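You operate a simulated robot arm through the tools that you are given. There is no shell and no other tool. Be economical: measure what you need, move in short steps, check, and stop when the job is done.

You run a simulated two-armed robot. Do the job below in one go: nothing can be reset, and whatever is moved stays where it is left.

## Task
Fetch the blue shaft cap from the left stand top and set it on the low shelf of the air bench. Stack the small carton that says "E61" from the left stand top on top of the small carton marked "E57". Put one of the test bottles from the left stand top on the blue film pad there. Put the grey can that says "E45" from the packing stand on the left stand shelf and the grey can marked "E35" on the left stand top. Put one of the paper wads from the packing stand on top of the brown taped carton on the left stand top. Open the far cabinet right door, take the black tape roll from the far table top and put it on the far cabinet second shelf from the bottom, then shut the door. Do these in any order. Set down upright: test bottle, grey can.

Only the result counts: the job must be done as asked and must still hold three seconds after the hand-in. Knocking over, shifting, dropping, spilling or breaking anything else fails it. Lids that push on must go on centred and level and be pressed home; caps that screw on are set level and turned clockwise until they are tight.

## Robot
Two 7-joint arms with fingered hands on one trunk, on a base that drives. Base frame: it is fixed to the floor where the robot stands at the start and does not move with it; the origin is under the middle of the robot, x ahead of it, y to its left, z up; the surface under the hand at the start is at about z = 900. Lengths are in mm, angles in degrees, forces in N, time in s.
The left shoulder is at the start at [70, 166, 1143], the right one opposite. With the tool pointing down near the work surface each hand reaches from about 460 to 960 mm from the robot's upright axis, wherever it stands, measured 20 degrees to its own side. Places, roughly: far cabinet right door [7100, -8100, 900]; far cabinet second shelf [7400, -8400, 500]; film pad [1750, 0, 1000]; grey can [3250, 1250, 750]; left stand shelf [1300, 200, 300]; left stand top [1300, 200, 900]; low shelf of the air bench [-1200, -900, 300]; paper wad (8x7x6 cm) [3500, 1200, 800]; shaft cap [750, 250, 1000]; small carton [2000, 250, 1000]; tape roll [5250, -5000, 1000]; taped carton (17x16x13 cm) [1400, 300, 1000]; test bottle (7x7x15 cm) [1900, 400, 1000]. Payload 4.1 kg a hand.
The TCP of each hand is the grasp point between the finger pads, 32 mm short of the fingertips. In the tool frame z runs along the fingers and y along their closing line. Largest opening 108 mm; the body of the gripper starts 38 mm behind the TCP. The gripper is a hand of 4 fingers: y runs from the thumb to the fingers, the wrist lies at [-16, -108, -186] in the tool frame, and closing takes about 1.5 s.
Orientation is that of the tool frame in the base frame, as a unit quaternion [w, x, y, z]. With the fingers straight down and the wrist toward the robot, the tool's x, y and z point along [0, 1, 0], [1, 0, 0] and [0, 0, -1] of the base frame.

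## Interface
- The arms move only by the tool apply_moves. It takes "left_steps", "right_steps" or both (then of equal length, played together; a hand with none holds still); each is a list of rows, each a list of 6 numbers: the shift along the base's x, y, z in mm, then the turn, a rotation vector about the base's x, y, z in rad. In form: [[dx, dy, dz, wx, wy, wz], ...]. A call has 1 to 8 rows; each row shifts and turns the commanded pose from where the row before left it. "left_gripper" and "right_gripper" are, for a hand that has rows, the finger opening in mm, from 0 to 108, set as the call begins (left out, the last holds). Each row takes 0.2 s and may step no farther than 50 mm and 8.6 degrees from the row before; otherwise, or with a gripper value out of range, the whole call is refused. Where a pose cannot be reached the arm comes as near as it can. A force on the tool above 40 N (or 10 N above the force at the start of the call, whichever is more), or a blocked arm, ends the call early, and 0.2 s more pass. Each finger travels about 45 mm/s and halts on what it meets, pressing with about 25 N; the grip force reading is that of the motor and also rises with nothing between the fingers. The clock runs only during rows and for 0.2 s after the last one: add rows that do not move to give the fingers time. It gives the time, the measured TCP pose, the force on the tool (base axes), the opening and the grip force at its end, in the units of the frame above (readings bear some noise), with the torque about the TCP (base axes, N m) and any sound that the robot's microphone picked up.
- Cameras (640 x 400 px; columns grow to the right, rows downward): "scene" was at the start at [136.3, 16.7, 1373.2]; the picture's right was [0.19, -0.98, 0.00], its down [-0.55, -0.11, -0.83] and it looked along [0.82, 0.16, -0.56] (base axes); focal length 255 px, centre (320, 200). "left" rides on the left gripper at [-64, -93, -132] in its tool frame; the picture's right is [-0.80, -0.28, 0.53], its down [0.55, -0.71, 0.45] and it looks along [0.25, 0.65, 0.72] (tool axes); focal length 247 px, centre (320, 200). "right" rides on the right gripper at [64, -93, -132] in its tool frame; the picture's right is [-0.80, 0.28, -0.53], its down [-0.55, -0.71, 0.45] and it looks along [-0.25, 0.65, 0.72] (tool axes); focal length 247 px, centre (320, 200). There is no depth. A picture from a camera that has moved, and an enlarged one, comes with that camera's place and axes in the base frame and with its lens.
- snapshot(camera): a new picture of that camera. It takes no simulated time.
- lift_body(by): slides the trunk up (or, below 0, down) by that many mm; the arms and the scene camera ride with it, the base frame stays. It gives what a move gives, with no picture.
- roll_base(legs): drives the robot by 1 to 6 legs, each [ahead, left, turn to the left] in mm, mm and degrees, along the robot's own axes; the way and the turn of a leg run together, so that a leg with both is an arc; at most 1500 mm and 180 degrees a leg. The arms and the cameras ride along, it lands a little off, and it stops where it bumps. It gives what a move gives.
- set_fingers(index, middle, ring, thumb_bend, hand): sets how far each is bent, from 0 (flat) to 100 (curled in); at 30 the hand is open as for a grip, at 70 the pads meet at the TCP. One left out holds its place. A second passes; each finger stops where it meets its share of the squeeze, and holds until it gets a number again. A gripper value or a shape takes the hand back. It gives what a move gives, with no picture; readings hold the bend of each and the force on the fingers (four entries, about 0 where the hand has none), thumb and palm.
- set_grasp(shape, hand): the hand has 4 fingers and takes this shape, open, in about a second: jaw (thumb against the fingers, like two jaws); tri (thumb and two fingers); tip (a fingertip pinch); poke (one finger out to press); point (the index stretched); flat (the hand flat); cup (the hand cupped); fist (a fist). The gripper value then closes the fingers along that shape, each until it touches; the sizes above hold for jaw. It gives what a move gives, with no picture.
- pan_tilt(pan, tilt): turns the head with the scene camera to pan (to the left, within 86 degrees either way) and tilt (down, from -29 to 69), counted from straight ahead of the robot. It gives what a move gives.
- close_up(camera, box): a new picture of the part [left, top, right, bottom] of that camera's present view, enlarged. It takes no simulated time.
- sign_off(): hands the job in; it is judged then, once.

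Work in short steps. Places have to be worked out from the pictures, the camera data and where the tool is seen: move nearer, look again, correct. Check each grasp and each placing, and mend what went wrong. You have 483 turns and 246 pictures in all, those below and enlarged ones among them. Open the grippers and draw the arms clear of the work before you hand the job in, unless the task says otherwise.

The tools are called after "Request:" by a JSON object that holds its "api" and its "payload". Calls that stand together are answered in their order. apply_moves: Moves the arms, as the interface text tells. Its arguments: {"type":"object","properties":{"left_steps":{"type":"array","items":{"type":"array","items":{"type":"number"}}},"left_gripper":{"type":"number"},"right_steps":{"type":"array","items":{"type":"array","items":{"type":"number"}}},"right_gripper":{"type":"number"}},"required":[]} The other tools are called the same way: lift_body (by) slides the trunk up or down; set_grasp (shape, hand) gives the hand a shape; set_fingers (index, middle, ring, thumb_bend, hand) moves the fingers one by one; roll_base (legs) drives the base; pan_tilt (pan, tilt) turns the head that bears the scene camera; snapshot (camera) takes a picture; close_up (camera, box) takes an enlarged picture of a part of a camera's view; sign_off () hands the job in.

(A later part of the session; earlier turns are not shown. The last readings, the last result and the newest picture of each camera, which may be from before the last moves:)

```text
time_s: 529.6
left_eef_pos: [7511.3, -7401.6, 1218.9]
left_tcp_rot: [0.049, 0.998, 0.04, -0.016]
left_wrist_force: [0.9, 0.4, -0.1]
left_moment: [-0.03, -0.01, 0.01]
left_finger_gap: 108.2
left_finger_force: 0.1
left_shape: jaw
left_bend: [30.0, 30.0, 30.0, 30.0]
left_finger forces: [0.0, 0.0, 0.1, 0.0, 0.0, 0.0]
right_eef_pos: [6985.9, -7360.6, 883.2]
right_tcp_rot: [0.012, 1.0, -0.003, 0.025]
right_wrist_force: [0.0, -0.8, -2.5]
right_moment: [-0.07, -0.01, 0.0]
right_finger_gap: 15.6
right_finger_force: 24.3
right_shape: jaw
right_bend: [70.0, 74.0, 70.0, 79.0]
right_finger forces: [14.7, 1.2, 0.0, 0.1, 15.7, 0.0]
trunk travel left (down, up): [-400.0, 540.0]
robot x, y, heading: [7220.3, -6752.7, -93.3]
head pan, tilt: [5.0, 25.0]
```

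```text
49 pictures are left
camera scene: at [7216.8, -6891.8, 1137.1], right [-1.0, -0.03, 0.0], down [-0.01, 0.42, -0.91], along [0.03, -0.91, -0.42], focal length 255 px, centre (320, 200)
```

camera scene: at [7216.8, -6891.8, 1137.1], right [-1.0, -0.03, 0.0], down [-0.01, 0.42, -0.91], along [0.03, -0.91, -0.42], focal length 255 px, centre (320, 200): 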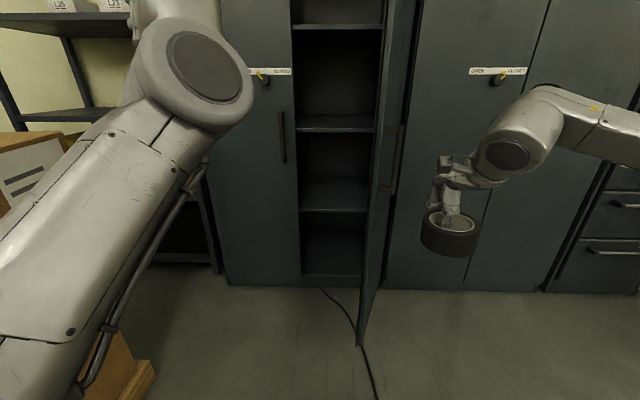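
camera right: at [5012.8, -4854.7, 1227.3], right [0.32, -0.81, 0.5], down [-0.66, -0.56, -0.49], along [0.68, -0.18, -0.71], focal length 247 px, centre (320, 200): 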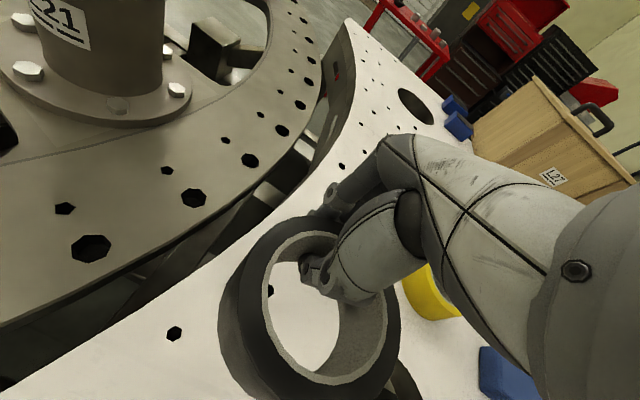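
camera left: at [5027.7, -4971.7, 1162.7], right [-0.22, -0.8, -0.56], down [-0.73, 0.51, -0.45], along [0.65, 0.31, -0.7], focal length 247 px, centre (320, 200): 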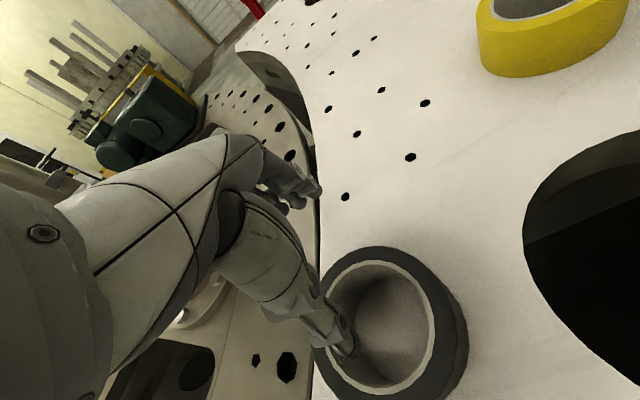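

The door stands at ≈68°, shelves at z≈532 (second from bottom) and 944. I'll approach from the left at an angle so the right arm reaches in past the open door. I turn and move into position.

Request:
{"api": "roll_base", "payload": {"legs": [[0, 0, 21.3], [440, 30, 0]]}}

Request:
{"api": "apply_moves", "payload": {"right_steps": [[-20, 0, -40, 0, 0, 0], [-20, 0, -40, 0, 0, 0], [-20, 0, -40, 0, 0, 0], [-20, 0, -40, 0, 0, 0], [-20, 0, -40, 0, 0, 0], [-30, 0, -30, 0, 0, 0], [-30, 0, 0, 0, 0, 0], [0, 0, 0, 0, 0, 0]]}}

Request:
{"api": "pan_tilt", "payload": {"pan": -20, "tilt": 35}}

Request:
{"api": "snapshot", "payload": {"camera": "scene"}}

```text
time_s: 533.0
left_eef_pos: [7876.4, -7557.5, 1228.9]
left_tcp_rot: [0.061, 0.973, 0.223, -0.013]
left_wrist_force: [0.3, -0.4, 0.5]
left_moment: [-0.03, 0.01, 0.0]
left_finger_gap: 107.9
left_finger_force: 0.0
left_shape: jaw
left_bend: [30.0, 30.0, 30.0, 30.0]
left_finger forces: [0.0, 0.0, 0.1, 0.0, 0.1, 0.0]
right_eef_pos: [7378.7, -7704.1, 889.7]
right_tcp_rot: [0.011, 0.98, 0.199, 0.016]
right_wrist_force: [0.0, -0.3, -1.7]
right_moment: [-0.07, -0.06, -0.01]
right_finger_gap: 15.5
right_finger_force: 25.0
right_shape: jaw
right_bend: [70.0, 74.0, 70.0, 79.0]
right_finger forces: [14.7, 1.2, 1.2, 0.0, 16.2, 0.0]
trunk travel left (down, up): [-400.0, 540.0]
robot x, y, heading: [7361.0, -7079.6, -71.9]
head pan, tilt: [5.0, 25.0]
stopped in leg 2: the robot was blocked; the commanded pose is now the measured one
```

```text
time_s: 534.8
left_eef_pos: [7871.8, -7570.6, 1224.5]
left_tcp_rot: [0.058, 0.973, 0.222, -0.008]
left_wrist_force: [-0.3, -0.9, 0.5]
left_moment: [-0.02, -0.04, 0.02]
left_finger_gap: 108.0
left_finger_force: 0.1
left_shape: jaw
left_bend: [30.0, 30.0, 30.0, 30.0]
left_finger forces: [0.0, 0.0, 0.0, 0.1, 0.1, 0.1]
right_eef_pos: [7216.0, -7716.0, 648.3]
right_tcp_rot: [0.004, 0.98, 0.196, 0.019]
right_wrist_force: [-0.1, 0.5, -1.8]
right_moment: [-0.06, -0.02, 0.02]
right_finger_gap: 15.6
right_finger_force: 24.9
right_shape: jaw
right_bend: [70.0, 74.0, 70.0, 79.0]
right_finger forces: [14.6, 1.0, 1.0, 0.0, 16.0, 0.0]
trunk travel left (down, up): [-400.0, 540.0]
robot x, y, heading: [7360.7, -7082.2, -71.7]
head pan, tilt: [5.0, 25.0]
```

```text
time_s: 535.7
left_eef_pos: [7869.7, -7572.0, 1224.9]
left_tcp_rot: [0.057, 0.973, 0.222, -0.008]
left_wrist_force: [0.2, 1.0, 0.6]
left_moment: [-0.02, -0.05, -0.03]
left_finger_gap: 108.1
left_finger_force: 0.0
left_shape: jaw
left_bend: [30.0, 30.0, 30.0, 30.0]
left_finger forces: [0.1, 0.1, 0.1, 0.0, 0.1, 0.0]
right_eef_pos: [7212.4, -7717.7, 650.3]
right_tcp_rot: [0.005, 0.98, 0.196, 0.02]
right_wrist_force: [1.2, -0.3, -1.7]
right_moment: [-0.05, -0.02, -0.02]
right_finger_gap: 15.3
right_finger_force: 25.1
right_shape: jaw
right_bend: [70.0, 74.0, 70.0, 79.0]
right_finger forces: [14.7, 0.9, 1.0, 0.0, 15.9, 0.1]
trunk travel left (down, up): [-400.0, 540.0]
robot x, y, heading: [7362.7, -7078.7, -71.9]
head pan, tilt: [-20.0, 35.0]
```

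```text
48 pictures are left
camera scene: at [7370.5, -7207.6, 1122.7], right [-1.0, 0.03, 0.0], down [0.02, 0.56, -0.83], along [-0.03, -0.82, -0.56], focal length 255 px, centre (320, 200)
```

scene: 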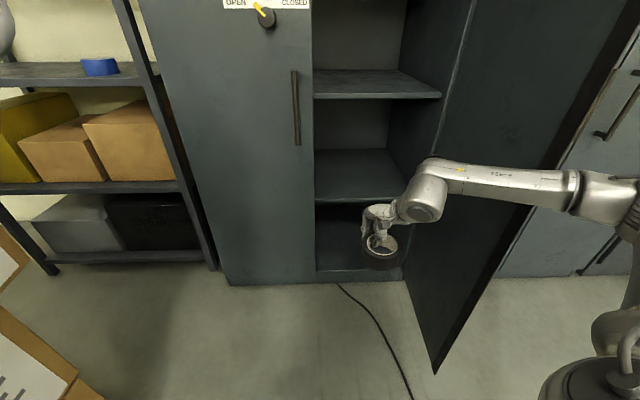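

The base was blocked, perhaps by the left arm near the boxes. I look to the left.

Request:
{"api": "pan_tilt", "payload": {"pan": 40, "tilt": 25}}

Request:
{"api": "snapshot", "payload": {"camera": "scene"}}

```text
time_s: 537.0
left_eef_pos: [7869.8, -7572.6, 1225.0]
left_tcp_rot: [0.057, 0.973, 0.222, -0.008]
left_wrist_force: [-0.3, 0.3, 0.6]
left_moment: [-0.04, 0.03, -0.03]
left_finger_gap: 107.9
left_finger_force: 0.0
left_shape: jaw
left_bend: [30.0, 30.0, 30.0, 30.0]
left_finger forces: [0.0, 0.0, 0.0, 0.0, 0.0, 0.1]
right_eef_pos: [7213.9, -7718.9, 649.5]
right_tcp_rot: [0.004, 0.98, 0.196, 0.021]
right_wrist_force: [0.1, 0.3, -1.3]
right_moment: [-0.04, -0.04, 0.02]
right_finger_gap: 15.2
right_finger_force: 24.7
right_shape: jaw
right_bend: [70.0, 74.0, 70.0, 79.0]
right_finger forces: [14.7, 1.0, 0.9, 0.0, 16.0, 0.0]
trunk travel left (down, up): [-400.0, 540.0]
robot x, y, heading: [7359.5, -7083.4, -71.8]
head pan, tilt: [40.0, 25.0]
```

```text
47 pictures are left
camera scene: at [7451.3, -7168.5, 1138.1], right [-0.53, -0.85, 0.01], down [-0.36, 0.21, -0.91], along [0.77, -0.48, -0.42], focal length 255 px, centre (320, 200)
```

scene: 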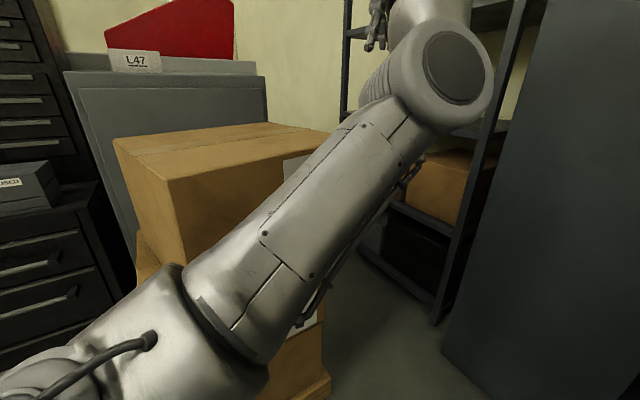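

The boxes seem unmoved; more likely the right forearm met the open door's edge. I shift left a little and reach in further with the arm, on the inner side of the door.

Request:
{"api": "roll_base", "payload": {"legs": [[0, 80, 0]]}}

Request:
{"api": "apply_moves", "payload": {"right_steps": [[-10, -38, 0, 0, 0, 0], [-10, -38, 0, 0, 0, 0], [-10, -38, 0, 0, 0, 0], [-10, -38, 0, 0, 0, 0], [0, 0, 0, 0, 0, 0]]}}

Request:
{"api": "pan_tilt", "payload": {"pan": -25, "tilt": 35}}

Request:
{"api": "snapshot", "payload": {"camera": "scene"}}

```text
time_s: 538.0
left_eef_pos: [7948.2, -7557.5, 1220.4]
left_tcp_rot: [0.051, 0.974, 0.221, -0.008]
left_wrist_force: [0.1, 0.2, -0.2]
left_moment: [-0.01, -0.01, 0.02]
left_finger_gap: 107.8
left_finger_force: 0.1
left_shape: jaw
left_bend: [30.0, 30.0, 30.0, 30.0]
left_finger forces: [0.1, 0.1, 0.1, 0.2, 0.0, 0.0]
right_eef_pos: [7291.1, -7698.2, 642.6]
right_tcp_rot: [-0.001, 0.98, 0.196, 0.02]
right_wrist_force: [0.6, 1.0, -2.0]
right_moment: [-0.08, -0.02, -0.02]
right_finger_gap: 15.5
right_finger_force: 25.1
right_shape: jaw
right_bend: [70.0, 74.0, 70.0, 79.0]
right_finger forces: [14.7, 1.1, 0.9, 0.0, 16.1, 0.0]
trunk travel left (down, up): [-400.0, 540.0]
robot x, y, heading: [7436.4, -7057.1, -71.8]
head pan, tilt: [40.0, 25.0]
```

```text
time_s: 539.2
left_eef_pos: [7945.3, -7558.9, 1220.7]
left_tcp_rot: [0.052, 0.974, 0.222, -0.007]
left_wrist_force: [0.2, -0.9, 0.3]
left_moment: [-0.01, 0.01, -0.01]
left_finger_gap: 108.0
left_finger_force: 0.0
left_shape: jaw
left_bend: [30.0, 30.0, 30.0, 30.0]
left_finger forces: [0.1, 0.0, 0.0, 0.0, 0.0, 0.0]
right_eef_pos: [7249.0, -7850.6, 644.1]
right_tcp_rot: [-0.001, 0.98, 0.196, 0.021]
right_wrist_force: [-0.1, 0.6, -1.4]
right_moment: [-0.02, -0.05, 0.01]
right_finger_gap: 15.3
right_finger_force: 25.0
right_shape: jaw
right_bend: [70.0, 74.0, 70.0, 79.0]
right_finger forces: [14.7, 1.0, 1.0, 0.0, 15.8, 0.0]
trunk travel left (down, up): [-400.0, 540.0]
robot x, y, heading: [7435.6, -7058.8, -72.1]
head pan, tilt: [40.0, 25.0]
```

```text
time_s: 540.6
left_eef_pos: [7946.6, -7559.1, 1219.8]
left_tcp_rot: [0.052, 0.974, 0.222, -0.006]
left_wrist_force: [-0.8, 0.1, 0.6]
left_moment: [0.01, 0.01, 0.0]
left_finger_gap: 108.3
left_finger_force: 0.1
left_shape: jaw
left_bend: [30.0, 30.0, 30.0, 30.0]
left_finger forces: [0.1, 0.0, 0.0, 0.1, 0.0, 0.0]
right_eef_pos: [7250.5, -7850.7, 644.2]
right_tcp_rot: [-0.001, 0.98, 0.196, 0.021]
right_wrist_force: [0.5, 0.6, -1.6]
right_moment: [-0.04, -0.03, 0.03]
right_finger_gap: 15.7
right_finger_force: 24.8
right_shape: jaw
right_bend: [70.0, 74.0, 70.0, 79.0]
right_finger forces: [14.5, 1.0, 1.0, 0.0, 15.8, 0.0]
trunk travel left (down, up): [-400.0, 540.0]
robot x, y, heading: [7432.6, -7059.2, -71.9]
head pan, tilt: [-25.0, 35.0]
```

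```text
46 pictures are left
camera scene: at [7439.1, -7193.4, 1121.4], right [-0.99, 0.12, 0.0], down [0.07, 0.57, -0.82], along [-0.1, -0.81, -0.57], focal length 255 px, centre (320, 200)
```

scene: 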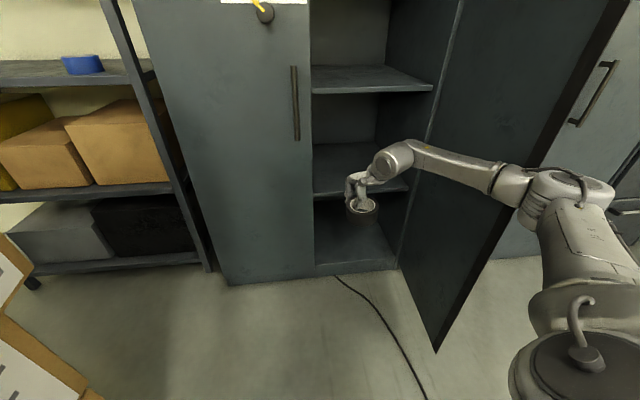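

The forearm is now on the inner side of the door. I sweep right a little so that the forearm pushes the door further open.

Request:
{"api": "roll_base", "payload": {"legs": [[-25, -80, 0]]}}

Request:
{"api": "snapshot", "payload": {"camera": "scene"}}

```text
time_s: 541.6
left_eef_pos: [7861.3, -7559.4, 1221.8]
left_tcp_rot: [0.052, 0.973, 0.223, -0.006]
left_wrist_force: [-1.9, -0.1, 0.1]
left_moment: [0.02, -0.06, 0.01]
left_finger_gap: 108.0
left_finger_force: 0.0
left_shape: jaw
left_bend: [30.0, 30.0, 30.0, 30.0]
left_finger forces: [0.0, 0.0, 0.0, 0.1, 0.0, 0.1]
right_eef_pos: [7165.3, -7851.7, 643.8]
right_tcp_rot: [-0.001, 0.98, 0.197, 0.022]
right_wrist_force: [-0.9, -0.4, -2.2]
right_moment: [-0.09, -0.06, -0.02]
right_finger_gap: 15.1
right_finger_force: 24.9
right_shape: jaw
right_bend: [70.0, 74.0, 70.0, 79.0]
right_finger forces: [14.5, 1.0, 1.0, 0.0, 16.0, 0.0]
trunk travel left (down, up): [-400.0, 540.0]
robot x, y, heading: [7354.4, -7056.5, -71.7]
head pan, tilt: [-25.0, 35.0]
```

```text
45 pictures are left
camera scene: at [7354.2, -7194.4, 1121.4], right [-0.99, 0.12, 0.0], down [0.07, 0.57, -0.82], along [-0.1, -0.81, -0.57], focal length 255 px, centre (320, 200)
```

scene: 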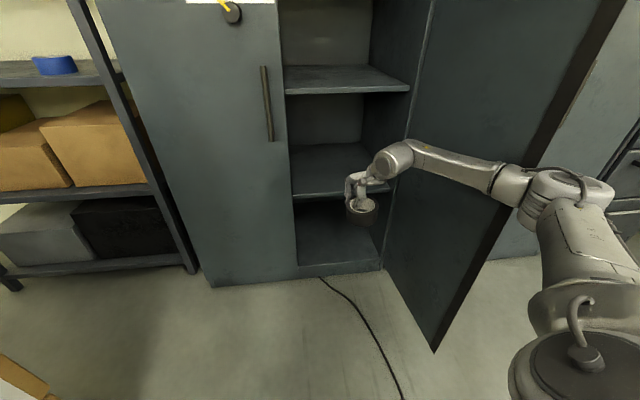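

The door is now about 95° open. I lower the hand slightly and move in towards the shelf.

Request:
{"api": "apply_moves", "payload": {"right_steps": [[5, -10, -12, 0, 0, 0], [5, -10, -12, 0, 0, 0], [0, 0, 0, 0, 0, 0]]}}

Request:
{"api": "roll_base", "payload": {"legs": [[150, -50, 0]]}}

Request:
{"api": "snapshot", "payload": {"camera": "scene"}}

Request:
{"api": "snapshot", "payload": {"camera": "right"}}

```text
time_s: 542.5
left_eef_pos: [7862.7, -7558.7, 1219.7]
left_tcp_rot: [0.052, 0.973, 0.223, -0.007]
left_wrist_force: [0.7, -0.6, 0.1]
left_moment: [0.02, -0.01, 0.01]
left_finger_gap: 107.9
left_finger_force: 0.0
left_shape: jaw
left_bend: [30.0, 30.0, 30.0, 30.0]
left_finger forces: [0.0, 0.0, 0.0, 0.1, 0.0, 0.0]
right_eef_pos: [7176.8, -7872.8, 620.1]
right_tcp_rot: [-0.001, 0.98, 0.196, 0.022]
right_wrist_force: [0.1, 0.2, -1.4]
right_moment: [-0.06, -0.02, 0.01]
right_finger_gap: 15.5
right_finger_force: 25.0
right_shape: jaw
right_bend: [70.0, 74.0, 70.0, 79.0]
right_finger forces: [14.5, 1.0, 0.9, 0.0, 15.9, 0.0]
trunk travel left (down, up): [-400.0, 540.0]
robot x, y, heading: [7352.9, -7058.6, -71.8]
head pan, tilt: [-25.0, 35.0]
```

```text
time_s: 543.9
left_eef_pos: [7861.9, -7719.6, 1220.1]
left_tcp_rot: [0.051, 0.974, 0.222, -0.008]
left_wrist_force: [-0.1, -0.5, -0.8]
left_moment: [0.02, -0.01, 0.01]
left_finger_gap: 107.9
left_finger_force: 0.1
left_shape: jaw
left_bend: [30.0, 30.0, 30.0, 30.0]
left_finger forces: [0.1, 0.0, 0.0, 0.0, 0.0, 0.1]
right_eef_pos: [7175.1, -8031.2, 617.9]
right_tcp_rot: [-0.002, 0.98, 0.196, 0.021]
right_wrist_force: [0.3, -0.1, -0.8]
right_moment: [-0.04, 0.01, 0.02]
right_finger_gap: 15.4
right_finger_force: 25.3
right_shape: jaw
right_bend: [70.0, 74.0, 70.0, 79.0]
right_finger forces: [14.7, 1.0, 0.9, 0.1, 15.9, 0.0]
trunk travel left (down, up): [-400.0, 540.0]
robot x, y, heading: [7349.1, -7217.9, -71.8]
head pan, tilt: [-25.0, 35.0]
```

```text
44 pictures are left
camera scene: at [7354.7, -7354.5, 1121.2], right [-0.99, 0.12, 0.0], down [0.07, 0.57, -0.82], along [-0.1, -0.81, -0.57], focal length 255 px, centre (320, 200)
```

scene: 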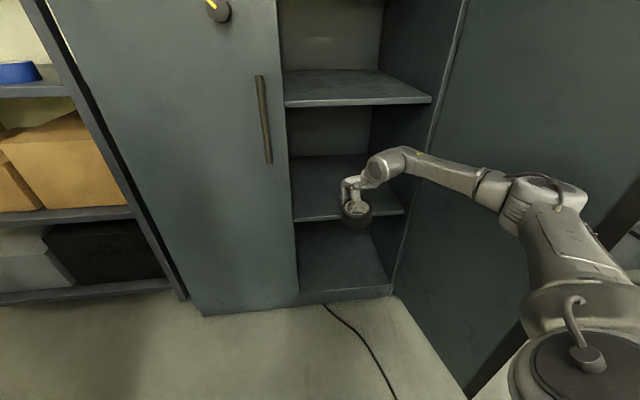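

```text
43 pictures are left
camera right: at [7192.3, -7922.9, 751.9], right [-0.65, -0.57, 0.5], down [-0.76, 0.45, -0.47], along [0.05, -0.69, -0.72], focal length 247 px, centre (320, 200)
```

right: 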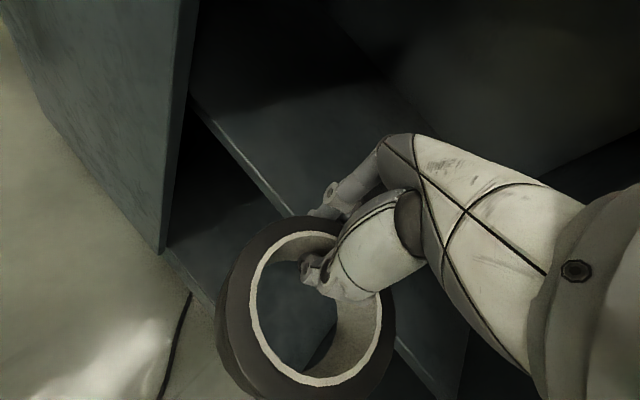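

The shelf's front edge is at y≈-8083. I move in another 120 mm with the base, then extend the arm.

Request:
{"api": "roll_base", "payload": {"legs": [[114, -37, 0]]}}

Request:
{"api": "apply_moves", "payload": {"right_steps": [[0, -20, 0, 0, 0, 0], [0, -20, 0, 0, 0, 0], [0, -20, 0, 0, 0, 0], [0, 0, 0, 0, 0, 0]]}}

Request:
{"api": "snapshot", "payload": {"camera": "right"}}

Request:
{"api": "snapshot", "payload": {"camera": "scene"}}

```text
time_s: 545.1
left_eef_pos: [7860.8, -7837.8, 1218.7]
left_tcp_rot: [0.05, 0.974, 0.222, -0.007]
left_wrist_force: [0.3, -0.4, -0.5]
left_moment: [0.03, 0.01, 0.01]
left_finger_gap: 107.8
left_finger_force: 0.1
left_shape: jaw
left_bend: [30.0, 30.0, 30.0, 30.0]
left_finger forces: [0.1, 0.0, 0.1, 0.0, 0.0, 0.0]
right_eef_pos: [7174.3, -8149.6, 619.2]
right_tcp_rot: [-0.001, 0.98, 0.196, 0.021]
right_wrist_force: [-0.9, 0.8, -1.4]
right_moment: [0.0, 0.0, -0.02]
right_finger_gap: 15.4
right_finger_force: 25.3
right_shape: jaw
right_bend: [70.0, 74.0, 70.0, 79.0]
right_finger forces: [14.6, 1.0, 0.9, 0.1, 15.8, 0.1]
trunk travel left (down, up): [-400.0, 540.0]
robot x, y, heading: [7350.2, -7336.2, -72.0]
head pan, tilt: [-25.0, 35.0]
```

```text
time_s: 546.1
left_eef_pos: [7861.3, -7837.2, 1219.7]
left_tcp_rot: [0.052, 0.974, 0.223, -0.007]
left_wrist_force: [0.1, 0.1, -0.2]
left_moment: [-0.01, -0.01, 0.01]
left_finger_gap: 108.0
left_finger_force: 0.0
left_shape: jaw
left_bend: [30.0, 30.0, 30.0, 30.0]
left_finger forces: [0.0, 0.1, 0.1, 0.1, 0.0, 0.1]
right_eef_pos: [7174.6, -8159.1, 619.2]
right_tcp_rot: [0.0, 0.98, 0.196, 0.021]
right_wrist_force: [0.6, -0.2, -0.9]
right_moment: [-0.08, -0.06, 0.01]
right_finger_gap: 15.2
right_finger_force: 24.8
right_shape: jaw
right_bend: [70.0, 74.0, 70.0, 79.0]
right_finger forces: [14.7, 1.0, 0.9, 0.0, 15.9, 0.1]
right hand out of reach, approached as far as the arm can: row 1, 2, 3
trunk travel left (down, up): [-400.0, 540.0]
robot x, y, heading: [7350.9, -7332.4, -71.9]
head pan, tilt: [-25.0, 35.0]
```

```text
42 pictures are left
camera right: at [7192.1, -8050.1, 752.4], right [-0.65, -0.57, 0.5], down [-0.76, 0.45, -0.47], along [0.05, -0.69, -0.72], focal length 247 px, centre (320, 200)
```

right: 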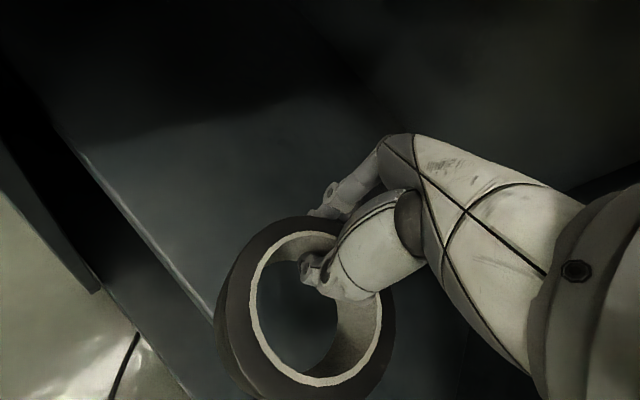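

```text
41 pictures are left
camera scene: at [7354.3, -7471.1, 1121.4], right [-0.99, 0.12, 0.0], down [0.07, 0.57, -0.82], along [-0.1, -0.81, -0.57], focal length 255 px, centre (320, 200)
```

scene: 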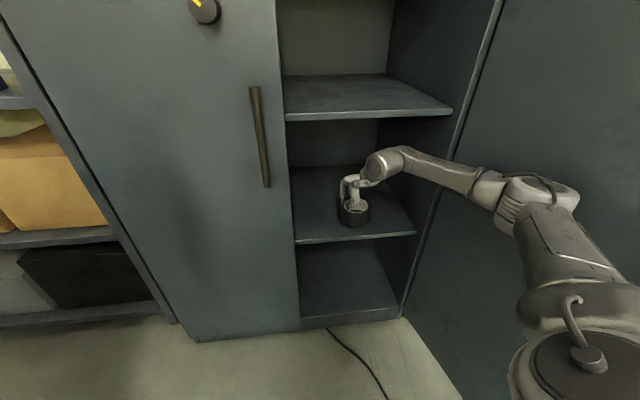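

The roll needs to be a bit deeper; I move the base in by 60 mm more.

Request:
{"api": "roll_base", "payload": {"legs": [[62, -20, 0]]}}

Request:
{"api": "apply_moves", "payload": {"right_steps": [[0, 0, -12, 0, 0, 0], [0, 0, -10, 0, 0, 0], [0, 0, -6, 0, 0, 0], [0, 0, -4, 0, 0, 0], [0, 0, 0, 0, 0, 0]]}}

Request:
{"api": "snapshot", "payload": {"camera": "right"}}

```text
time_s: 547.1
left_eef_pos: [7860.7, -7903.4, 1219.0]
left_tcp_rot: [0.051, 0.974, 0.222, -0.007]
left_wrist_force: [-0.4, -0.2, 0.2]
left_moment: [0.04, 0.0, -0.01]
left_finger_gap: 107.5
left_finger_force: 0.1
left_shape: jaw
left_bend: [30.0, 30.0, 30.0, 30.0]
left_finger forces: [0.0, 0.1, 0.0, 0.1, 0.1, 0.0]
right_eef_pos: [7175.0, -8226.0, 617.3]
right_tcp_rot: [-0.002, 0.98, 0.197, 0.02]
right_wrist_force: [-0.6, 0.8, -1.3]
right_moment: [-0.02, -0.03, -0.04]
right_finger_gap: 15.7
right_finger_force: 25.1
right_shape: jaw
right_bend: [70.0, 74.0, 70.0, 79.0]
right_finger forces: [14.6, 1.0, 1.0, 0.0, 15.8, 0.0]
trunk travel left (down, up): [-400.0, 540.0]
robot x, y, heading: [7350.5, -7400.5, -71.8]
head pan, tilt: [-25.0, 35.0]
```

```text
time_s: 548.3
left_eef_pos: [7862.1, -7902.8, 1219.9]
left_tcp_rot: [0.052, 0.973, 0.223, -0.006]
left_wrist_force: [-0.3, -0.4, -0.3]
left_moment: [0.0, -0.01, 0.01]
left_finger_gap: 107.7
left_finger_force: 0.1
left_shape: jaw
left_bend: [30.0, 30.0, 30.0, 30.0]
left_finger forces: [0.1, 0.0, 0.1, 0.0, 0.0, 0.0]
right_eef_pos: [7175.0, -8226.2, 588.1]
right_tcp_rot: [-0.001, 0.98, 0.197, 0.021]
right_wrist_force: [0.3, -0.3, -1.4]
right_moment: [-0.05, -0.01, 0.01]
right_finger_gap: 15.6
right_finger_force: 24.8
right_shape: jaw
right_bend: [70.0, 74.0, 70.0, 79.0]
right_finger forces: [14.6, 1.0, 0.9, 0.0, 16.0, 0.0]
trunk travel left (down, up): [-400.0, 540.0]
robot x, y, heading: [7353.9, -7403.2, -71.7]
head pan, tilt: [-25.0, 35.0]
```

```text
40 pictures are left
camera right: at [7192.6, -8116.3, 720.6], right [-0.65, -0.57, 0.5], down [-0.76, 0.44, -0.47], along [0.05, -0.69, -0.72], focal length 247 px, centre (320, 200)
```

right: 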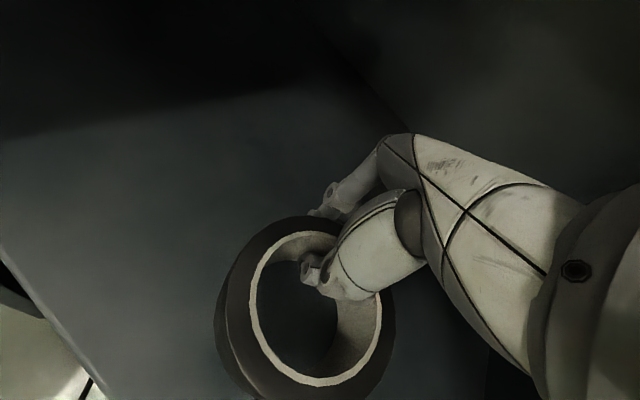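

Now well over the shelf. I lower in small steps to contact.

Request:
{"api": "apply_moves", "payload": {"right_steps": [[0, 0, -4, 0, 0, 0], [0, 0, -4, 0, 0, 0], [0, 0, -4, 0, 0, 0], [0, 0, 0, 0, 0, 0]]}}

Request:
{"api": "apply_moves", "payload": {"right_steps": [[0, 0, -3, 0, 0, 0], [0, 0, -3, 0, 0, 0], [0, 0, -3, 0, 0, 0], [0, 0, 0, 0, 0, 0]]}}

```text
time_s: 549.3
left_eef_pos: [7862.0, -7902.2, 1219.0]
left_tcp_rot: [0.052, 0.974, 0.222, -0.007]
left_wrist_force: [0.4, -0.4, -0.4]
left_moment: [-0.02, 0.01, 0.0]
left_finger_gap: 107.9
left_finger_force: 0.0
left_shape: jaw
left_bend: [30.0, 30.0, 30.0, 30.0]
left_finger forces: [0.1, 0.0, 0.0, 0.0, 0.1, 0.0]
right_eef_pos: [7175.5, -8224.1, 574.5]
right_tcp_rot: [0.0, 0.98, 0.197, 0.021]
right_wrist_force: [0.0, -0.9, -1.5]
right_moment: [-0.04, -0.02, -0.02]
right_finger_gap: 15.5
right_finger_force: 25.1
right_shape: jaw
right_bend: [70.0, 74.0, 70.0, 79.0]
right_finger forces: [14.6, 0.9, 0.9, 0.0, 15.8, 0.0]
trunk travel left (down, up): [-400.0, 540.0]
robot x, y, heading: [7352.6, -7401.8, -71.6]
head pan, tilt: [-25.0, 35.0]
```

```text
time_s: 550.3
left_eef_pos: [7860.8, -7902.1, 1220.1]
left_tcp_rot: [0.052, 0.973, 0.223, -0.007]
left_wrist_force: [-0.7, 0.4, 0.1]
left_moment: [0.0, 0.02, 0.03]
left_finger_gap: 107.6
left_finger_force: 0.1
left_shape: jaw
left_bend: [30.0, 30.0, 30.0, 30.0]
left_finger forces: [0.0, 0.1, 0.0, 0.1, 0.0, 0.0]
right_eef_pos: [7175.7, -8225.6, 567.2]
right_tcp_rot: [0.0, 0.981, 0.195, 0.02]
right_wrist_force: [-0.4, 0.0, -1.4]
right_moment: [-0.06, 0.0, 0.01]
right_finger_gap: 15.4
right_finger_force: 25.0
right_shape: jaw
right_bend: [70.0, 74.0, 70.0, 79.0]
right_finger forces: [14.6, 1.2, 1.0, 0.1, 16.0, 0.1]
trunk travel left (down, up): [-400.0, 540.0]
robot x, y, heading: [7354.7, -7400.8, -71.9]
head pan, tilt: [-25.0, 35.0]
```

Request:
{"api": "apply_moves", "payload": {"right_steps": [[0, 0, -4, 0, 0, 0], [0, 0, -4, 0, 0, 0], [0, 0, -3, 0, 0, 0], [0, 0, -3, 0, 0, 0], [0, 0, 0, 0, 0, 0]]}}

Request:
{"api": "apply_moves", "payload": {"right_steps": [[0, 0, -3, 0, 0, 0], [0, 0, -3, 0, 0, 0], [0, 0, -3, 0, 0, 0], [0, 0, -3, 0, 0, 0], [0, 0, 0, 0, 0, 0]]}}

Request:
{"api": "snapshot", "payload": {"camera": "right"}}

```text
time_s: 551.5
left_eef_pos: [7863.0, -7902.3, 1220.8]
left_tcp_rot: [0.051, 0.973, 0.223, -0.007]
left_wrist_force: [-0.8, -0.2, -0.1]
left_moment: [-0.01, 0.02, -0.02]
left_finger_gap: 107.7
left_finger_force: 0.1
left_shape: jaw
left_bend: [30.0, 30.0, 30.0, 30.0]
left_finger forces: [0.1, 0.0, 0.0, 0.0, 0.1, 0.1]
right_eef_pos: [7176.4, -8225.9, 559.9]
right_tcp_rot: [0.0, 0.981, 0.194, 0.019]
right_wrist_force: [0.0, -0.1, -2.4]
right_moment: [-0.07, -0.03, -0.01]
right_finger_gap: 15.4
right_finger_force: 24.9
right_shape: jaw
right_bend: [70.0, 74.0, 70.0, 79.0]
right_finger forces: [14.7, 1.0, 0.8, 0.0, 15.9, 0.0]
right hand out of reach, approached as far as the arm can: row 3, 4
trunk travel left (down, up): [-400.0, 540.0]
robot x, y, heading: [7353.0, -7403.8, -71.9]
head pan, tilt: [-25.0, 35.0]
```

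```text
time_s: 552.7
left_eef_pos: [7861.3, -7902.4, 1219.6]
left_tcp_rot: [0.052, 0.973, 0.223, -0.007]
left_wrist_force: [0.8, -1.1, -0.4]
left_moment: [0.0, 0.01, -0.01]
left_finger_gap: 107.7
left_finger_force: 0.0
left_shape: jaw
left_bend: [30.0, 30.0, 30.0, 30.0]
left_finger forces: [0.0, 0.0, 0.0, 0.0, 0.0, 0.1]
right_eef_pos: [7174.3, -8226.6, 559.4]
right_tcp_rot: [-0.001, 0.981, 0.194, 0.02]
right_wrist_force: [-0.5, 0.8, -0.4]
right_moment: [-0.07, -0.03, -0.02]
right_finger_gap: 15.5
right_finger_force: 25.0
right_shape: jaw
right_bend: [70.0, 74.0, 70.0, 79.0]
right_finger forces: [14.6, 0.9, 0.8, 0.1, 15.8, 0.0]
right hand out of reach, approached as far as the arm can: row 1, 2, 4
trunk travel left (down, up): [-400.0, 540.0]
robot x, y, heading: [7352.6, -7403.2, -71.5]
head pan, tilt: [-25.0, 35.0]
```

```text
39 pictures are left
camera right: at [7192.7, -8116.3, 691.6], right [-0.65, -0.57, 0.5], down [-0.76, 0.45, -0.47], along [0.05, -0.69, -0.72], focal length 247 px, centre (320, 200)
```

right: 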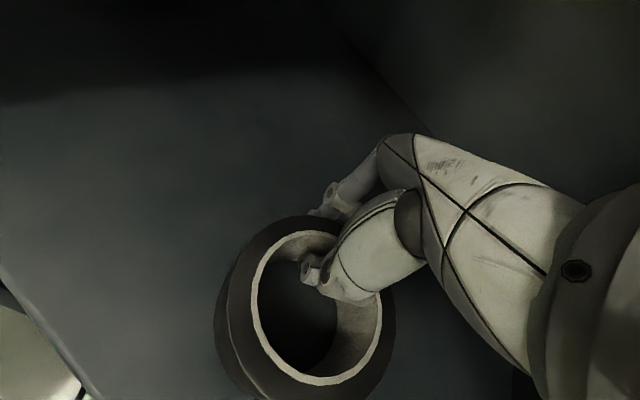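

The arm is at its low limit; I lower with the trunk instead.

Request:
{"api": "lift_body", "payload": {"by": -10}}

Request:
{"api": "lift_body", "payload": {"by": -8}}

```text
time_s: 553.3
left_eef_pos: [7861.7, -7900.5, 1210.9]
left_tcp_rot: [0.053, 0.973, 0.223, -0.008]
left_wrist_force: [-0.5, 0.6, -0.1]
left_moment: [-0.02, 0.03, 0.02]
left_finger_gap: 108.0
left_finger_force: 0.0
left_shape: jaw
left_bend: [30.0, 30.0, 30.0, 30.0]
left_finger forces: [0.0, 0.0, 0.0, 0.0, 0.0, 0.1]
right_eef_pos: [7174.7, -8225.7, 553.9]
right_tcp_rot: [0.003, 0.981, 0.193, 0.021]
right_wrist_force: [-2.3, -0.2, 19.1]
right_moment: [-0.02, -0.11, 0.03]
right_finger_gap: 16.3
right_finger_force: 25.0
right_shape: jaw
right_bend: [70.0, 74.0, 70.0, 79.0]
right_finger forces: [19.2, 1.1, 1.1, 0.0, 20.9, 0.0]
trunk travel left (down, up): [-390.0, 550.0]
robot x, y, heading: [7352.7, -7404.6, -71.8]
head pan, tilt: [-25.0, 35.0]
```

```text
time_s: 553.7
left_eef_pos: [7862.7, -7900.5, 1205.5]
left_tcp_rot: [0.052, 0.974, 0.222, -0.006]
left_wrist_force: [-0.6, -0.2, -0.2]
left_moment: [0.06, 0.0, 0.01]
left_finger_gap: 107.9
left_finger_force: 0.0
left_shape: jaw
left_bend: [30.0, 30.0, 30.0, 30.0]
left_finger forces: [0.1, 0.0, 0.0, 0.0, 0.0, 0.0]
right_eef_pos: [7175.2, -8229.3, 553.3]
right_tcp_rot: [0.008, 0.981, 0.192, 0.024]
right_wrist_force: [-0.7, 4.1, 20.2]
right_moment: [0.19, -0.12, 0.04]
right_finger_gap: 17.3
right_finger_force: 25.4
right_shape: jaw
right_bend: [70.0, 74.0, 70.0, 79.0]
right_finger forces: [19.0, 0.6, 0.6, 0.0, 22.1, 0.0]
trunk travel left (down, up): [-384.0, 556.0]
robot x, y, heading: [7350.0, -7404.8, -71.7]
head pan, tilt: [-25.0, 35.0]
stopped: the force on the tool passed its limit at 43 N (the readings are from after the stop); the commanded pose is now the measured one
```

The roll is pressed on the shelf (TCP z≈553). I ease up slightly with the trunk and open the hand.

Request:
{"api": "lift_body", "payload": {"by": 3}}

Request:
{"api": "apply_moves", "payload": {"right_steps": [[0, 0, 0, 0, 0, 0], [0, 0, 0, 0, 0, 0], [0, 0, 0, 0, 0, 0], [0, 0, 0, 0, 0, 0], [0, 0, 0, 0, 0, 0], [0, 0, 0, 0, 0, 0]], "right_gripper": 70}}

Request:
{"api": "snapshot", "payload": {"camera": "right"}}

```text
time_s: 554.2
left_eef_pos: [7861.3, -7900.1, 1207.6]
left_tcp_rot: [0.054, 0.973, 0.222, -0.008]
left_wrist_force: [-0.2, 0.5, -0.2]
left_moment: [-0.01, 0.02, -0.03]
left_finger_gap: 107.8
left_finger_force: 0.1
left_shape: jaw
left_bend: [30.0, 30.0, 30.0, 30.0]
left_finger forces: [0.1, 0.0, 0.1, 0.0, 0.0, 0.0]
right_eef_pos: [7174.6, -8227.6, 553.6]
right_tcp_rot: [0.006, 0.981, 0.193, 0.022]
right_wrist_force: [0.8, -2.0, 14.8]
right_moment: [-0.04, -0.17, 0.03]
right_finger_gap: 16.6
right_finger_force: 24.5
right_shape: jaw
right_bend: [70.0, 74.0, 70.0, 79.0]
right_finger forces: [19.3, 1.2, 1.1, 0.1, 18.5, 0.0]
trunk travel left (down, up): [-387.0, 553.0]
robot x, y, heading: [7347.0, -7402.5, -71.9]
head pan, tilt: [-25.0, 35.0]
```

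```text
time_s: 555.6
left_eef_pos: [7861.9, -7901.5, 1207.8]
left_tcp_rot: [0.052, 0.974, 0.222, -0.007]
left_wrist_force: [0.0, -0.7, 0.6]
left_moment: [0.0, 0.01, 0.0]
left_finger_gap: 107.8
left_finger_force: 0.1
left_shape: jaw
left_bend: [30.0, 30.0, 30.0, 30.0]
left_finger forces: [0.0, 0.1, 0.0, 0.1, 0.0, 0.0]
right_eef_pos: [7175.9, -8228.1, 553.6]
right_tcp_rot: [0.007, 0.981, 0.193, 0.022]
right_wrist_force: [1.2, -5.2, 15.3]
right_moment: [0.23, 0.06, 0.01]
right_finger_gap: 62.9
right_finger_force: 0.1
right_shape: jaw
right_bend: [27.0, 39.0, 37.0, 72.0]
right_finger forces: [0.0, 0.7, 0.1, 0.0, 13.6, 0.0]
trunk travel left (down, up): [-387.0, 553.0]
robot x, y, heading: [7353.3, -7402.7, -71.9]
head pan, tilt: [-25.0, 35.0]
```

```text
38 pictures are left
camera right: at [7193.1, -8117.4, 685.1], right [-0.65, -0.56, 0.51], down [-0.75, 0.44, -0.48], along [0.05, -0.7, -0.71], focal length 247 px, centre (320, 200)
```

right: 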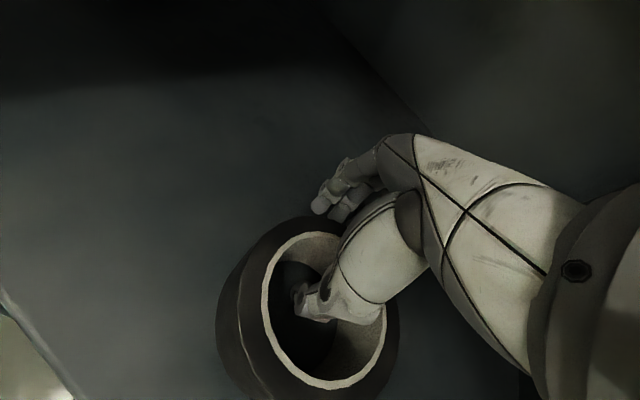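

Released. I raise the trunk 70 mm so that the fingers clear the roll.

Request:
{"api": "lift_body", "payload": {"by": 70}}

Request:
{"api": "snapshot", "payload": {"camera": "right"}}

```text
time_s: 556.7
left_eef_pos: [7862.5, -7901.9, 1275.6]
left_tcp_rot: [0.052, 0.974, 0.221, -0.007]
left_wrist_force: [0.2, -0.3, 0.1]
left_moment: [-0.01, -0.01, 0.0]
left_finger_gap: 107.9
left_finger_force: 0.0
left_shape: jaw
left_bend: [30.0, 30.0, 30.0, 30.0]
left_finger forces: [0.0, 0.0, 0.0, 0.1, 0.1, 0.1]
right_eef_pos: [7173.7, -8227.7, 620.9]
right_tcp_rot: [0.005, 0.981, 0.192, 0.021]
right_wrist_force: [0.0, -0.3, 0.4]
right_moment: [0.0, 0.01, 0.03]
right_finger_gap: 69.9
right_finger_force: 0.0
right_shape: jaw
right_bend: [27.0, 39.0, 37.0, 64.0]
right_finger forces: [0.0, 0.1, 0.0, 0.0, 0.0, 0.0]
trunk travel left (down, up): [-457.0, 483.0]
robot x, y, heading: [7350.1, -7400.5, -71.6]
head pan, tilt: [-25.0, 35.0]
```

```text
37 pictures are left
camera right: at [7192.7, -8118.2, 753.1], right [-0.65, -0.56, 0.5], down [-0.75, 0.44, -0.48], along [0.05, -0.7, -0.72], focal length 247 px, centre (320, 200)
```

right: 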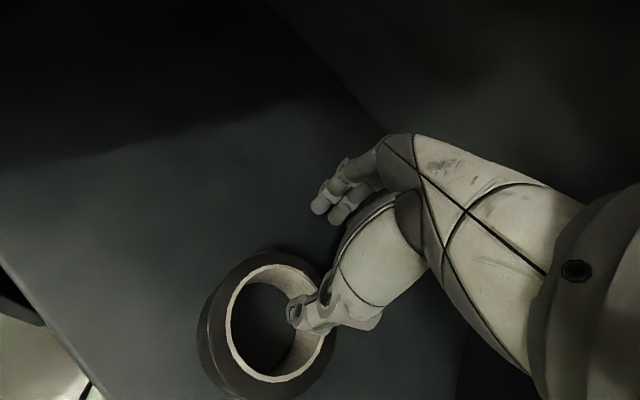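

The roll lies flat on the shelf, clear of the fingers. I rise a bit more and withdraw straight out.

Request:
{"api": "lift_body", "payload": {"by": 14}}

Request:
{"api": "roll_base", "payload": {"legs": [[-332, 109, 0]]}}

Request:
{"api": "snapshot", "payload": {"camera": "scene"}}

```text
time_s: 557.3
left_eef_pos: [7861.4, -7902.7, 1290.2]
left_tcp_rot: [0.052, 0.974, 0.222, -0.007]
left_wrist_force: [0.5, -0.1, 0.4]
left_moment: [0.04, 0.0, 0.03]
left_finger_gap: 107.9
left_finger_force: 0.0
left_shape: jaw
left_bend: [30.0, 30.0, 30.0, 30.0]
left_finger forces: [0.0, 0.0, 0.0, 0.0, 0.0, 0.0]
right_eef_pos: [7173.6, -8228.7, 635.2]
right_tcp_rot: [0.004, 0.981, 0.193, 0.022]
right_wrist_force: [-1.0, 0.1, -0.1]
right_moment: [0.01, 0.03, -0.01]
right_finger_gap: 69.9
right_finger_force: 0.1
right_shape: jaw
right_bend: [27.0, 39.0, 37.0, 64.0]
right_finger forces: [0.0, 0.0, 0.1, 0.0, 0.0, 0.0]
trunk travel left (down, up): [-471.0, 469.0]
robot x, y, heading: [7355.5, -7401.5, -71.9]
head pan, tilt: [-25.0, 35.0]
```

```text
time_s: 559.6
left_eef_pos: [7860.9, -7548.6, 1291.3]
left_tcp_rot: [0.052, 0.974, 0.222, -0.006]
left_wrist_force: [-1.1, 0.3, -0.9]
left_moment: [-0.02, 0.01, -0.03]
left_finger_gap: 107.9
left_finger_force: 0.2
left_shape: jaw
left_bend: [30.0, 30.0, 30.0, 30.0]
left_finger forces: [0.0, 0.0, 0.1, 0.0, 0.0, 0.0]
right_eef_pos: [7174.7, -7875.2, 636.4]
right_tcp_rot: [0.006, 0.981, 0.193, 0.022]
right_wrist_force: [-0.5, 0.0, -0.3]
right_moment: [0.02, -0.01, 0.03]
right_finger_gap: 70.0
right_finger_force: 0.0
right_shape: jaw
right_bend: [27.0, 39.0, 37.0, 64.0]
right_finger forces: [0.0, 0.0, 0.0, 0.1, 0.1, 0.0]
trunk travel left (down, up): [-471.0, 469.0]
robot x, y, heading: [7349.5, -7046.9, -71.8]
head pan, tilt: [-25.0, 35.0]
```

```text
36 pictures are left
camera scene: at [7354.9, -7182.5, 1192.8], right [-0.99, 0.12, 0.0], down [0.07, 0.57, -0.82], along [-0.1, -0.81, -0.57], focal length 255 px, centre (320, 200)
```

scene: 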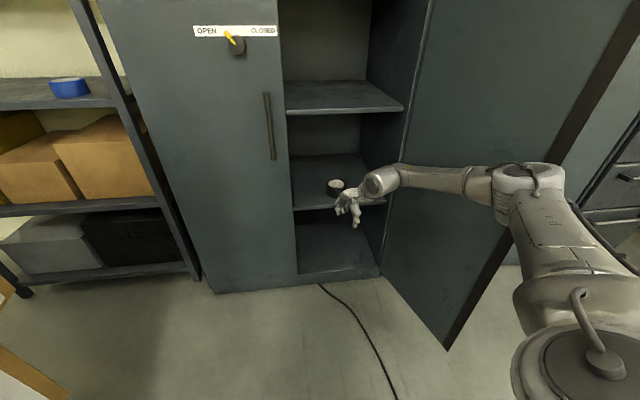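

The roll is on the second shelf. To shut the door I must get the right hand to its outer side: I back out, make a fist, and move round the door's free edge.

Request:
{"api": "roll_base", "payload": {"legs": [[-427, 141, 0], [0, 0, -18.2]]}}

Request:
{"api": "set_grasp", "payload": {"hand": "right", "shape": "fist"}}

Request:
{"api": "roll_base", "payload": {"legs": [[0, -220, 0]]}}

Request:
{"api": "pan_tilt", "payload": {"pan": -10, "tilt": 30}}

Request:
{"api": "snapshot", "payload": {"camera": "scene"}}

```text
time_s: 563.4
left_eef_pos: [7679.9, -7233.1, 1291.4]
left_tcp_rot: [0.051, 0.996, 0.066, -0.015]
left_wrist_force: [-0.5, -0.5, -0.2]
left_moment: [0.02, 0.0, 0.0]
left_finger_gap: 107.6
left_finger_force: 0.1
left_shape: jaw
left_bend: [30.0, 30.0, 30.0, 30.0]
left_finger forces: [0.1, 0.1, 0.0, 0.1, 0.0, 0.0]
right_eef_pos: [6926.0, -7328.2, 635.4]
right_tcp_rot: [0.009, 0.999, 0.035, 0.021]
right_wrist_force: [0.6, 0.4, -0.5]
right_moment: [-0.02, -0.01, -0.02]
right_finger_gap: 69.9
right_finger_force: 0.0
right_shape: jaw
right_bend: [27.0, 39.0, 37.0, 64.0]
right_finger forces: [0.0, 0.0, 0.1, 0.0, 0.1, 0.1]
trunk travel left (down, up): [-471.0, 469.0]
robot x, y, heading: [7352.0, -6597.8, -90.2]
head pan, tilt: [-25.0, 35.0]
```

```text
time_s: 564.3
left_eef_pos: [7681.6, -7232.4, 1291.8]
left_tcp_rot: [0.05, 0.996, 0.066, -0.015]
left_wrist_force: [0.2, 0.4, -0.2]
left_moment: [0.02, 0.0, -0.03]
left_finger_gap: 108.0
left_finger_force: 0.0
left_shape: jaw
left_bend: [30.0, 30.0, 30.0, 30.0]
left_finger forces: [0.1, 0.0, 0.0, 0.0, 0.1, 0.1]
right_eef_pos: [6926.2, -7327.0, 635.2]
right_tcp_rot: [0.007, 0.999, 0.034, 0.022]
right_wrist_force: [-0.7, -0.6, -0.1]
right_moment: [-0.03, 0.0, -0.04]
right_finger_gap: 0.0
right_finger_force: 0.1
right_shape: fist
right_bend: [100.0, 100.0, 100.0, 84.0]
right_finger forces: [0.0, 0.0, 0.0, 0.1, 0.0, 0.0]
trunk travel left (down, up): [-471.0, 469.0]
robot x, y, heading: [7350.6, -6597.3, -90.2]
head pan, tilt: [-25.0, 35.0]
```

```text
time_s: 565.9
left_eef_pos: [7463.6, -7232.4, 1291.0]
left_tcp_rot: [0.05, 0.997, 0.064, -0.015]
left_wrist_force: [0.2, 0.6, 0.3]
left_moment: [0.02, -0.02, 0.01]
left_finger_gap: 108.0
left_finger_force: 0.0
left_shape: jaw
left_bend: [30.0, 30.0, 30.0, 30.0]
left_finger forces: [0.0, 0.1, 0.0, 0.0, 0.1, 0.0]
right_eef_pos: [6709.8, -7326.6, 634.1]
right_tcp_rot: [0.008, 0.999, 0.035, 0.021]
right_wrist_force: [-0.2, 0.4, 1.0]
right_moment: [-0.04, -0.04, 0.03]
right_finger_gap: 0.1
right_finger_force: 0.1
right_shape: fist
right_bend: [100.0, 100.0, 100.0, 84.0]
right_finger forces: [0.0, 0.0, 0.1, 0.1, 0.1, 0.0]
trunk travel left (down, up): [-471.0, 469.0]
robot x, y, heading: [7141.8, -6596.6, -90.3]
head pan, tilt: [-25.0, 35.0]
```

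```text
time_s: 566.7
left_eef_pos: [7464.7, -7232.9, 1290.3]
left_tcp_rot: [0.05, 0.997, 0.064, -0.015]
left_wrist_force: [0.0, 0.0, -0.3]
left_moment: [0.0, -0.01, 0.0]
left_finger_gap: 108.0
left_finger_force: 0.0
left_shape: jaw
left_bend: [30.0, 30.0, 30.0, 30.0]
left_finger forces: [0.0, 0.0, 0.0, 0.0, 0.0, 0.1]
right_eef_pos: [6710.4, -7327.2, 635.6]
right_tcp_rot: [0.008, 0.999, 0.036, 0.021]
right_wrist_force: [0.4, -0.7, -0.7]
right_moment: [-0.02, 0.01, -0.01]
right_finger_gap: 0.0
right_finger_force: 0.0
right_shape: fist
right_bend: [100.0, 100.0, 100.0, 84.0]
right_finger forces: [0.1, 0.0, 0.0, 0.1, 0.0, 0.0]
trunk travel left (down, up): [-471.0, 469.0]
robot x, y, heading: [7135.9, -6595.9, -90.0]
head pan, tilt: [-10.0, 30.0]
```

```text
35 pictures are left
camera scene: at [7119.3, -6736.1, 1200.5], right [-0.98, 0.18, 0.0], down [0.09, 0.49, -0.87], along [-0.15, -0.85, -0.5], focal length 255 px, centre (320, 200)
```

scene: 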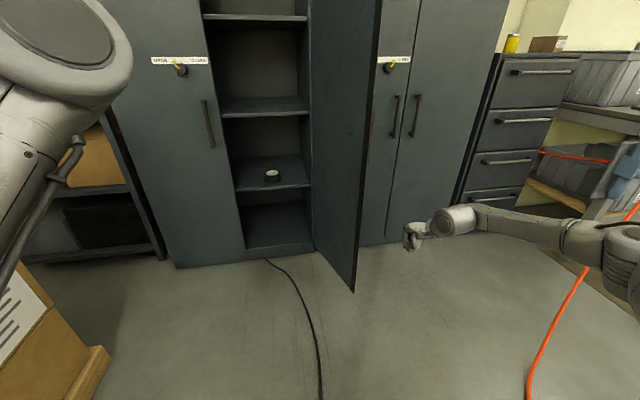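

The door is open ~110°, its edge at ≈(6775,−7625). I go right another 70 mm, then ahead, so the fist is on the outer side.

Request:
{"api": "roll_base", "payload": {"legs": [[0, -70, 0], [390, 0, 0]]}}

Request:
{"api": "apply_moves", "payload": {"right_steps": [[30, 0, 0, 0, 0, 0], [30, 0, 0, 0, 0, 0], [30, 0, 0, 0, 0, 0], [35, 0, 0, 0, 0, 0], [35, 0, 0, 0, 0, 0], [35, 0, 0, 0, 0, 0], [35, 0, 0, 0, 0, 0], [35, 0, 0, 0, 0, 0]]}}

Request:
{"api": "snapshot", "payload": {"camera": "scene"}}

```text
time_s: 569.8
left_eef_pos: [7401.0, -7623.1, 1290.7]
left_tcp_rot: [0.048, 0.996, 0.069, -0.016]
left_wrist_force: [-1.6, -0.1, -0.9]
left_moment: [0.04, -0.03, 0.02]
left_finger_gap: 107.8
left_finger_force: 0.2
left_shape: jaw
left_bend: [30.0, 30.0, 30.0, 30.0]
left_finger forces: [0.0, 0.0, 0.0, 0.0, 0.1, 0.1]
right_eef_pos: [6646.9, -7722.0, 635.2]
right_tcp_rot: [0.008, 0.999, 0.039, 0.022]
right_wrist_force: [-0.1, -0.4, -0.6]
right_moment: [0.06, 0.01, 0.01]
right_finger_gap: 0.1
right_finger_force: 0.1
right_shape: fist
right_bend: [100.0, 100.0, 100.0, 84.0]
right_finger forces: [0.1, 0.1, 0.0, 0.1, 0.0, 0.0]
trunk travel left (down, up): [-471.0, 469.0]
robot x, y, heading: [7067.1, -6986.8, -90.0]
head pan, tilt: [-10.0, 30.0]
```

```text
time_s: 570.8
left_eef_pos: [7398.3, -7620.8, 1291.1]
left_tcp_rot: [0.05, 0.996, 0.066, -0.016]
left_wrist_force: [0.9, -1.5, -1.1]
left_moment: [0.06, 0.02, 0.0]
left_finger_gap: 107.7
left_finger_force: 0.0
left_shape: jaw
left_bend: [30.0, 30.0, 30.0, 30.0]
left_finger forces: [0.1, 0.0, 0.0, 0.0, 0.0, 0.0]
right_eef_pos: [6759.0, -7717.0, 633.3]
right_tcp_rot: [0.006, 0.999, 0.037, 0.018]
right_wrist_force: [-7.7, 25.5, 11.6]
right_moment: [-2.5, -1.32, 1.51]
right_finger_gap: 0.2
right_finger_force: 0.1
right_shape: fist
right_bend: [100.0, 100.0, 100.0, 84.0]
right_finger forces: [0.1, 0.0, 0.0, 0.1, 0.1, 0.0]
trunk travel left (down, up): [-471.0, 469.0]
robot x, y, heading: [7066.5, -6985.7, -90.1]
head pan, tilt: [-10.0, 30.0]
stopped in row 5 (right hand): the force on the tool passed its limit at 49 N (the readings are from after the stop); the commanded pose is now the measured one
```

```text
34 pictures are left
camera scene: at [7051.8, -7125.1, 1201.1], right [-0.98, 0.17, 0.0], down [0.09, 0.49, -0.87], along [-0.15, -0.85, -0.5], focal length 255 px, centre (320, 200)
```

scene: 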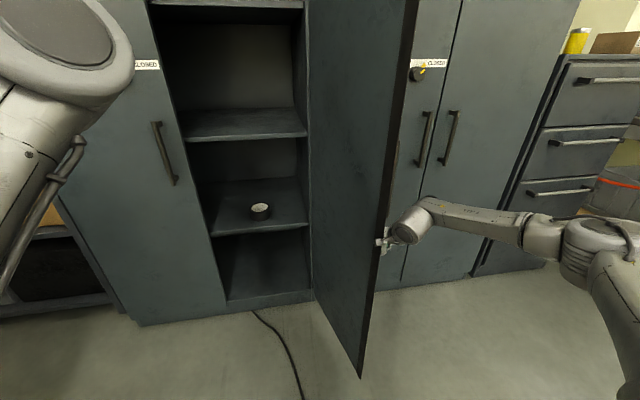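

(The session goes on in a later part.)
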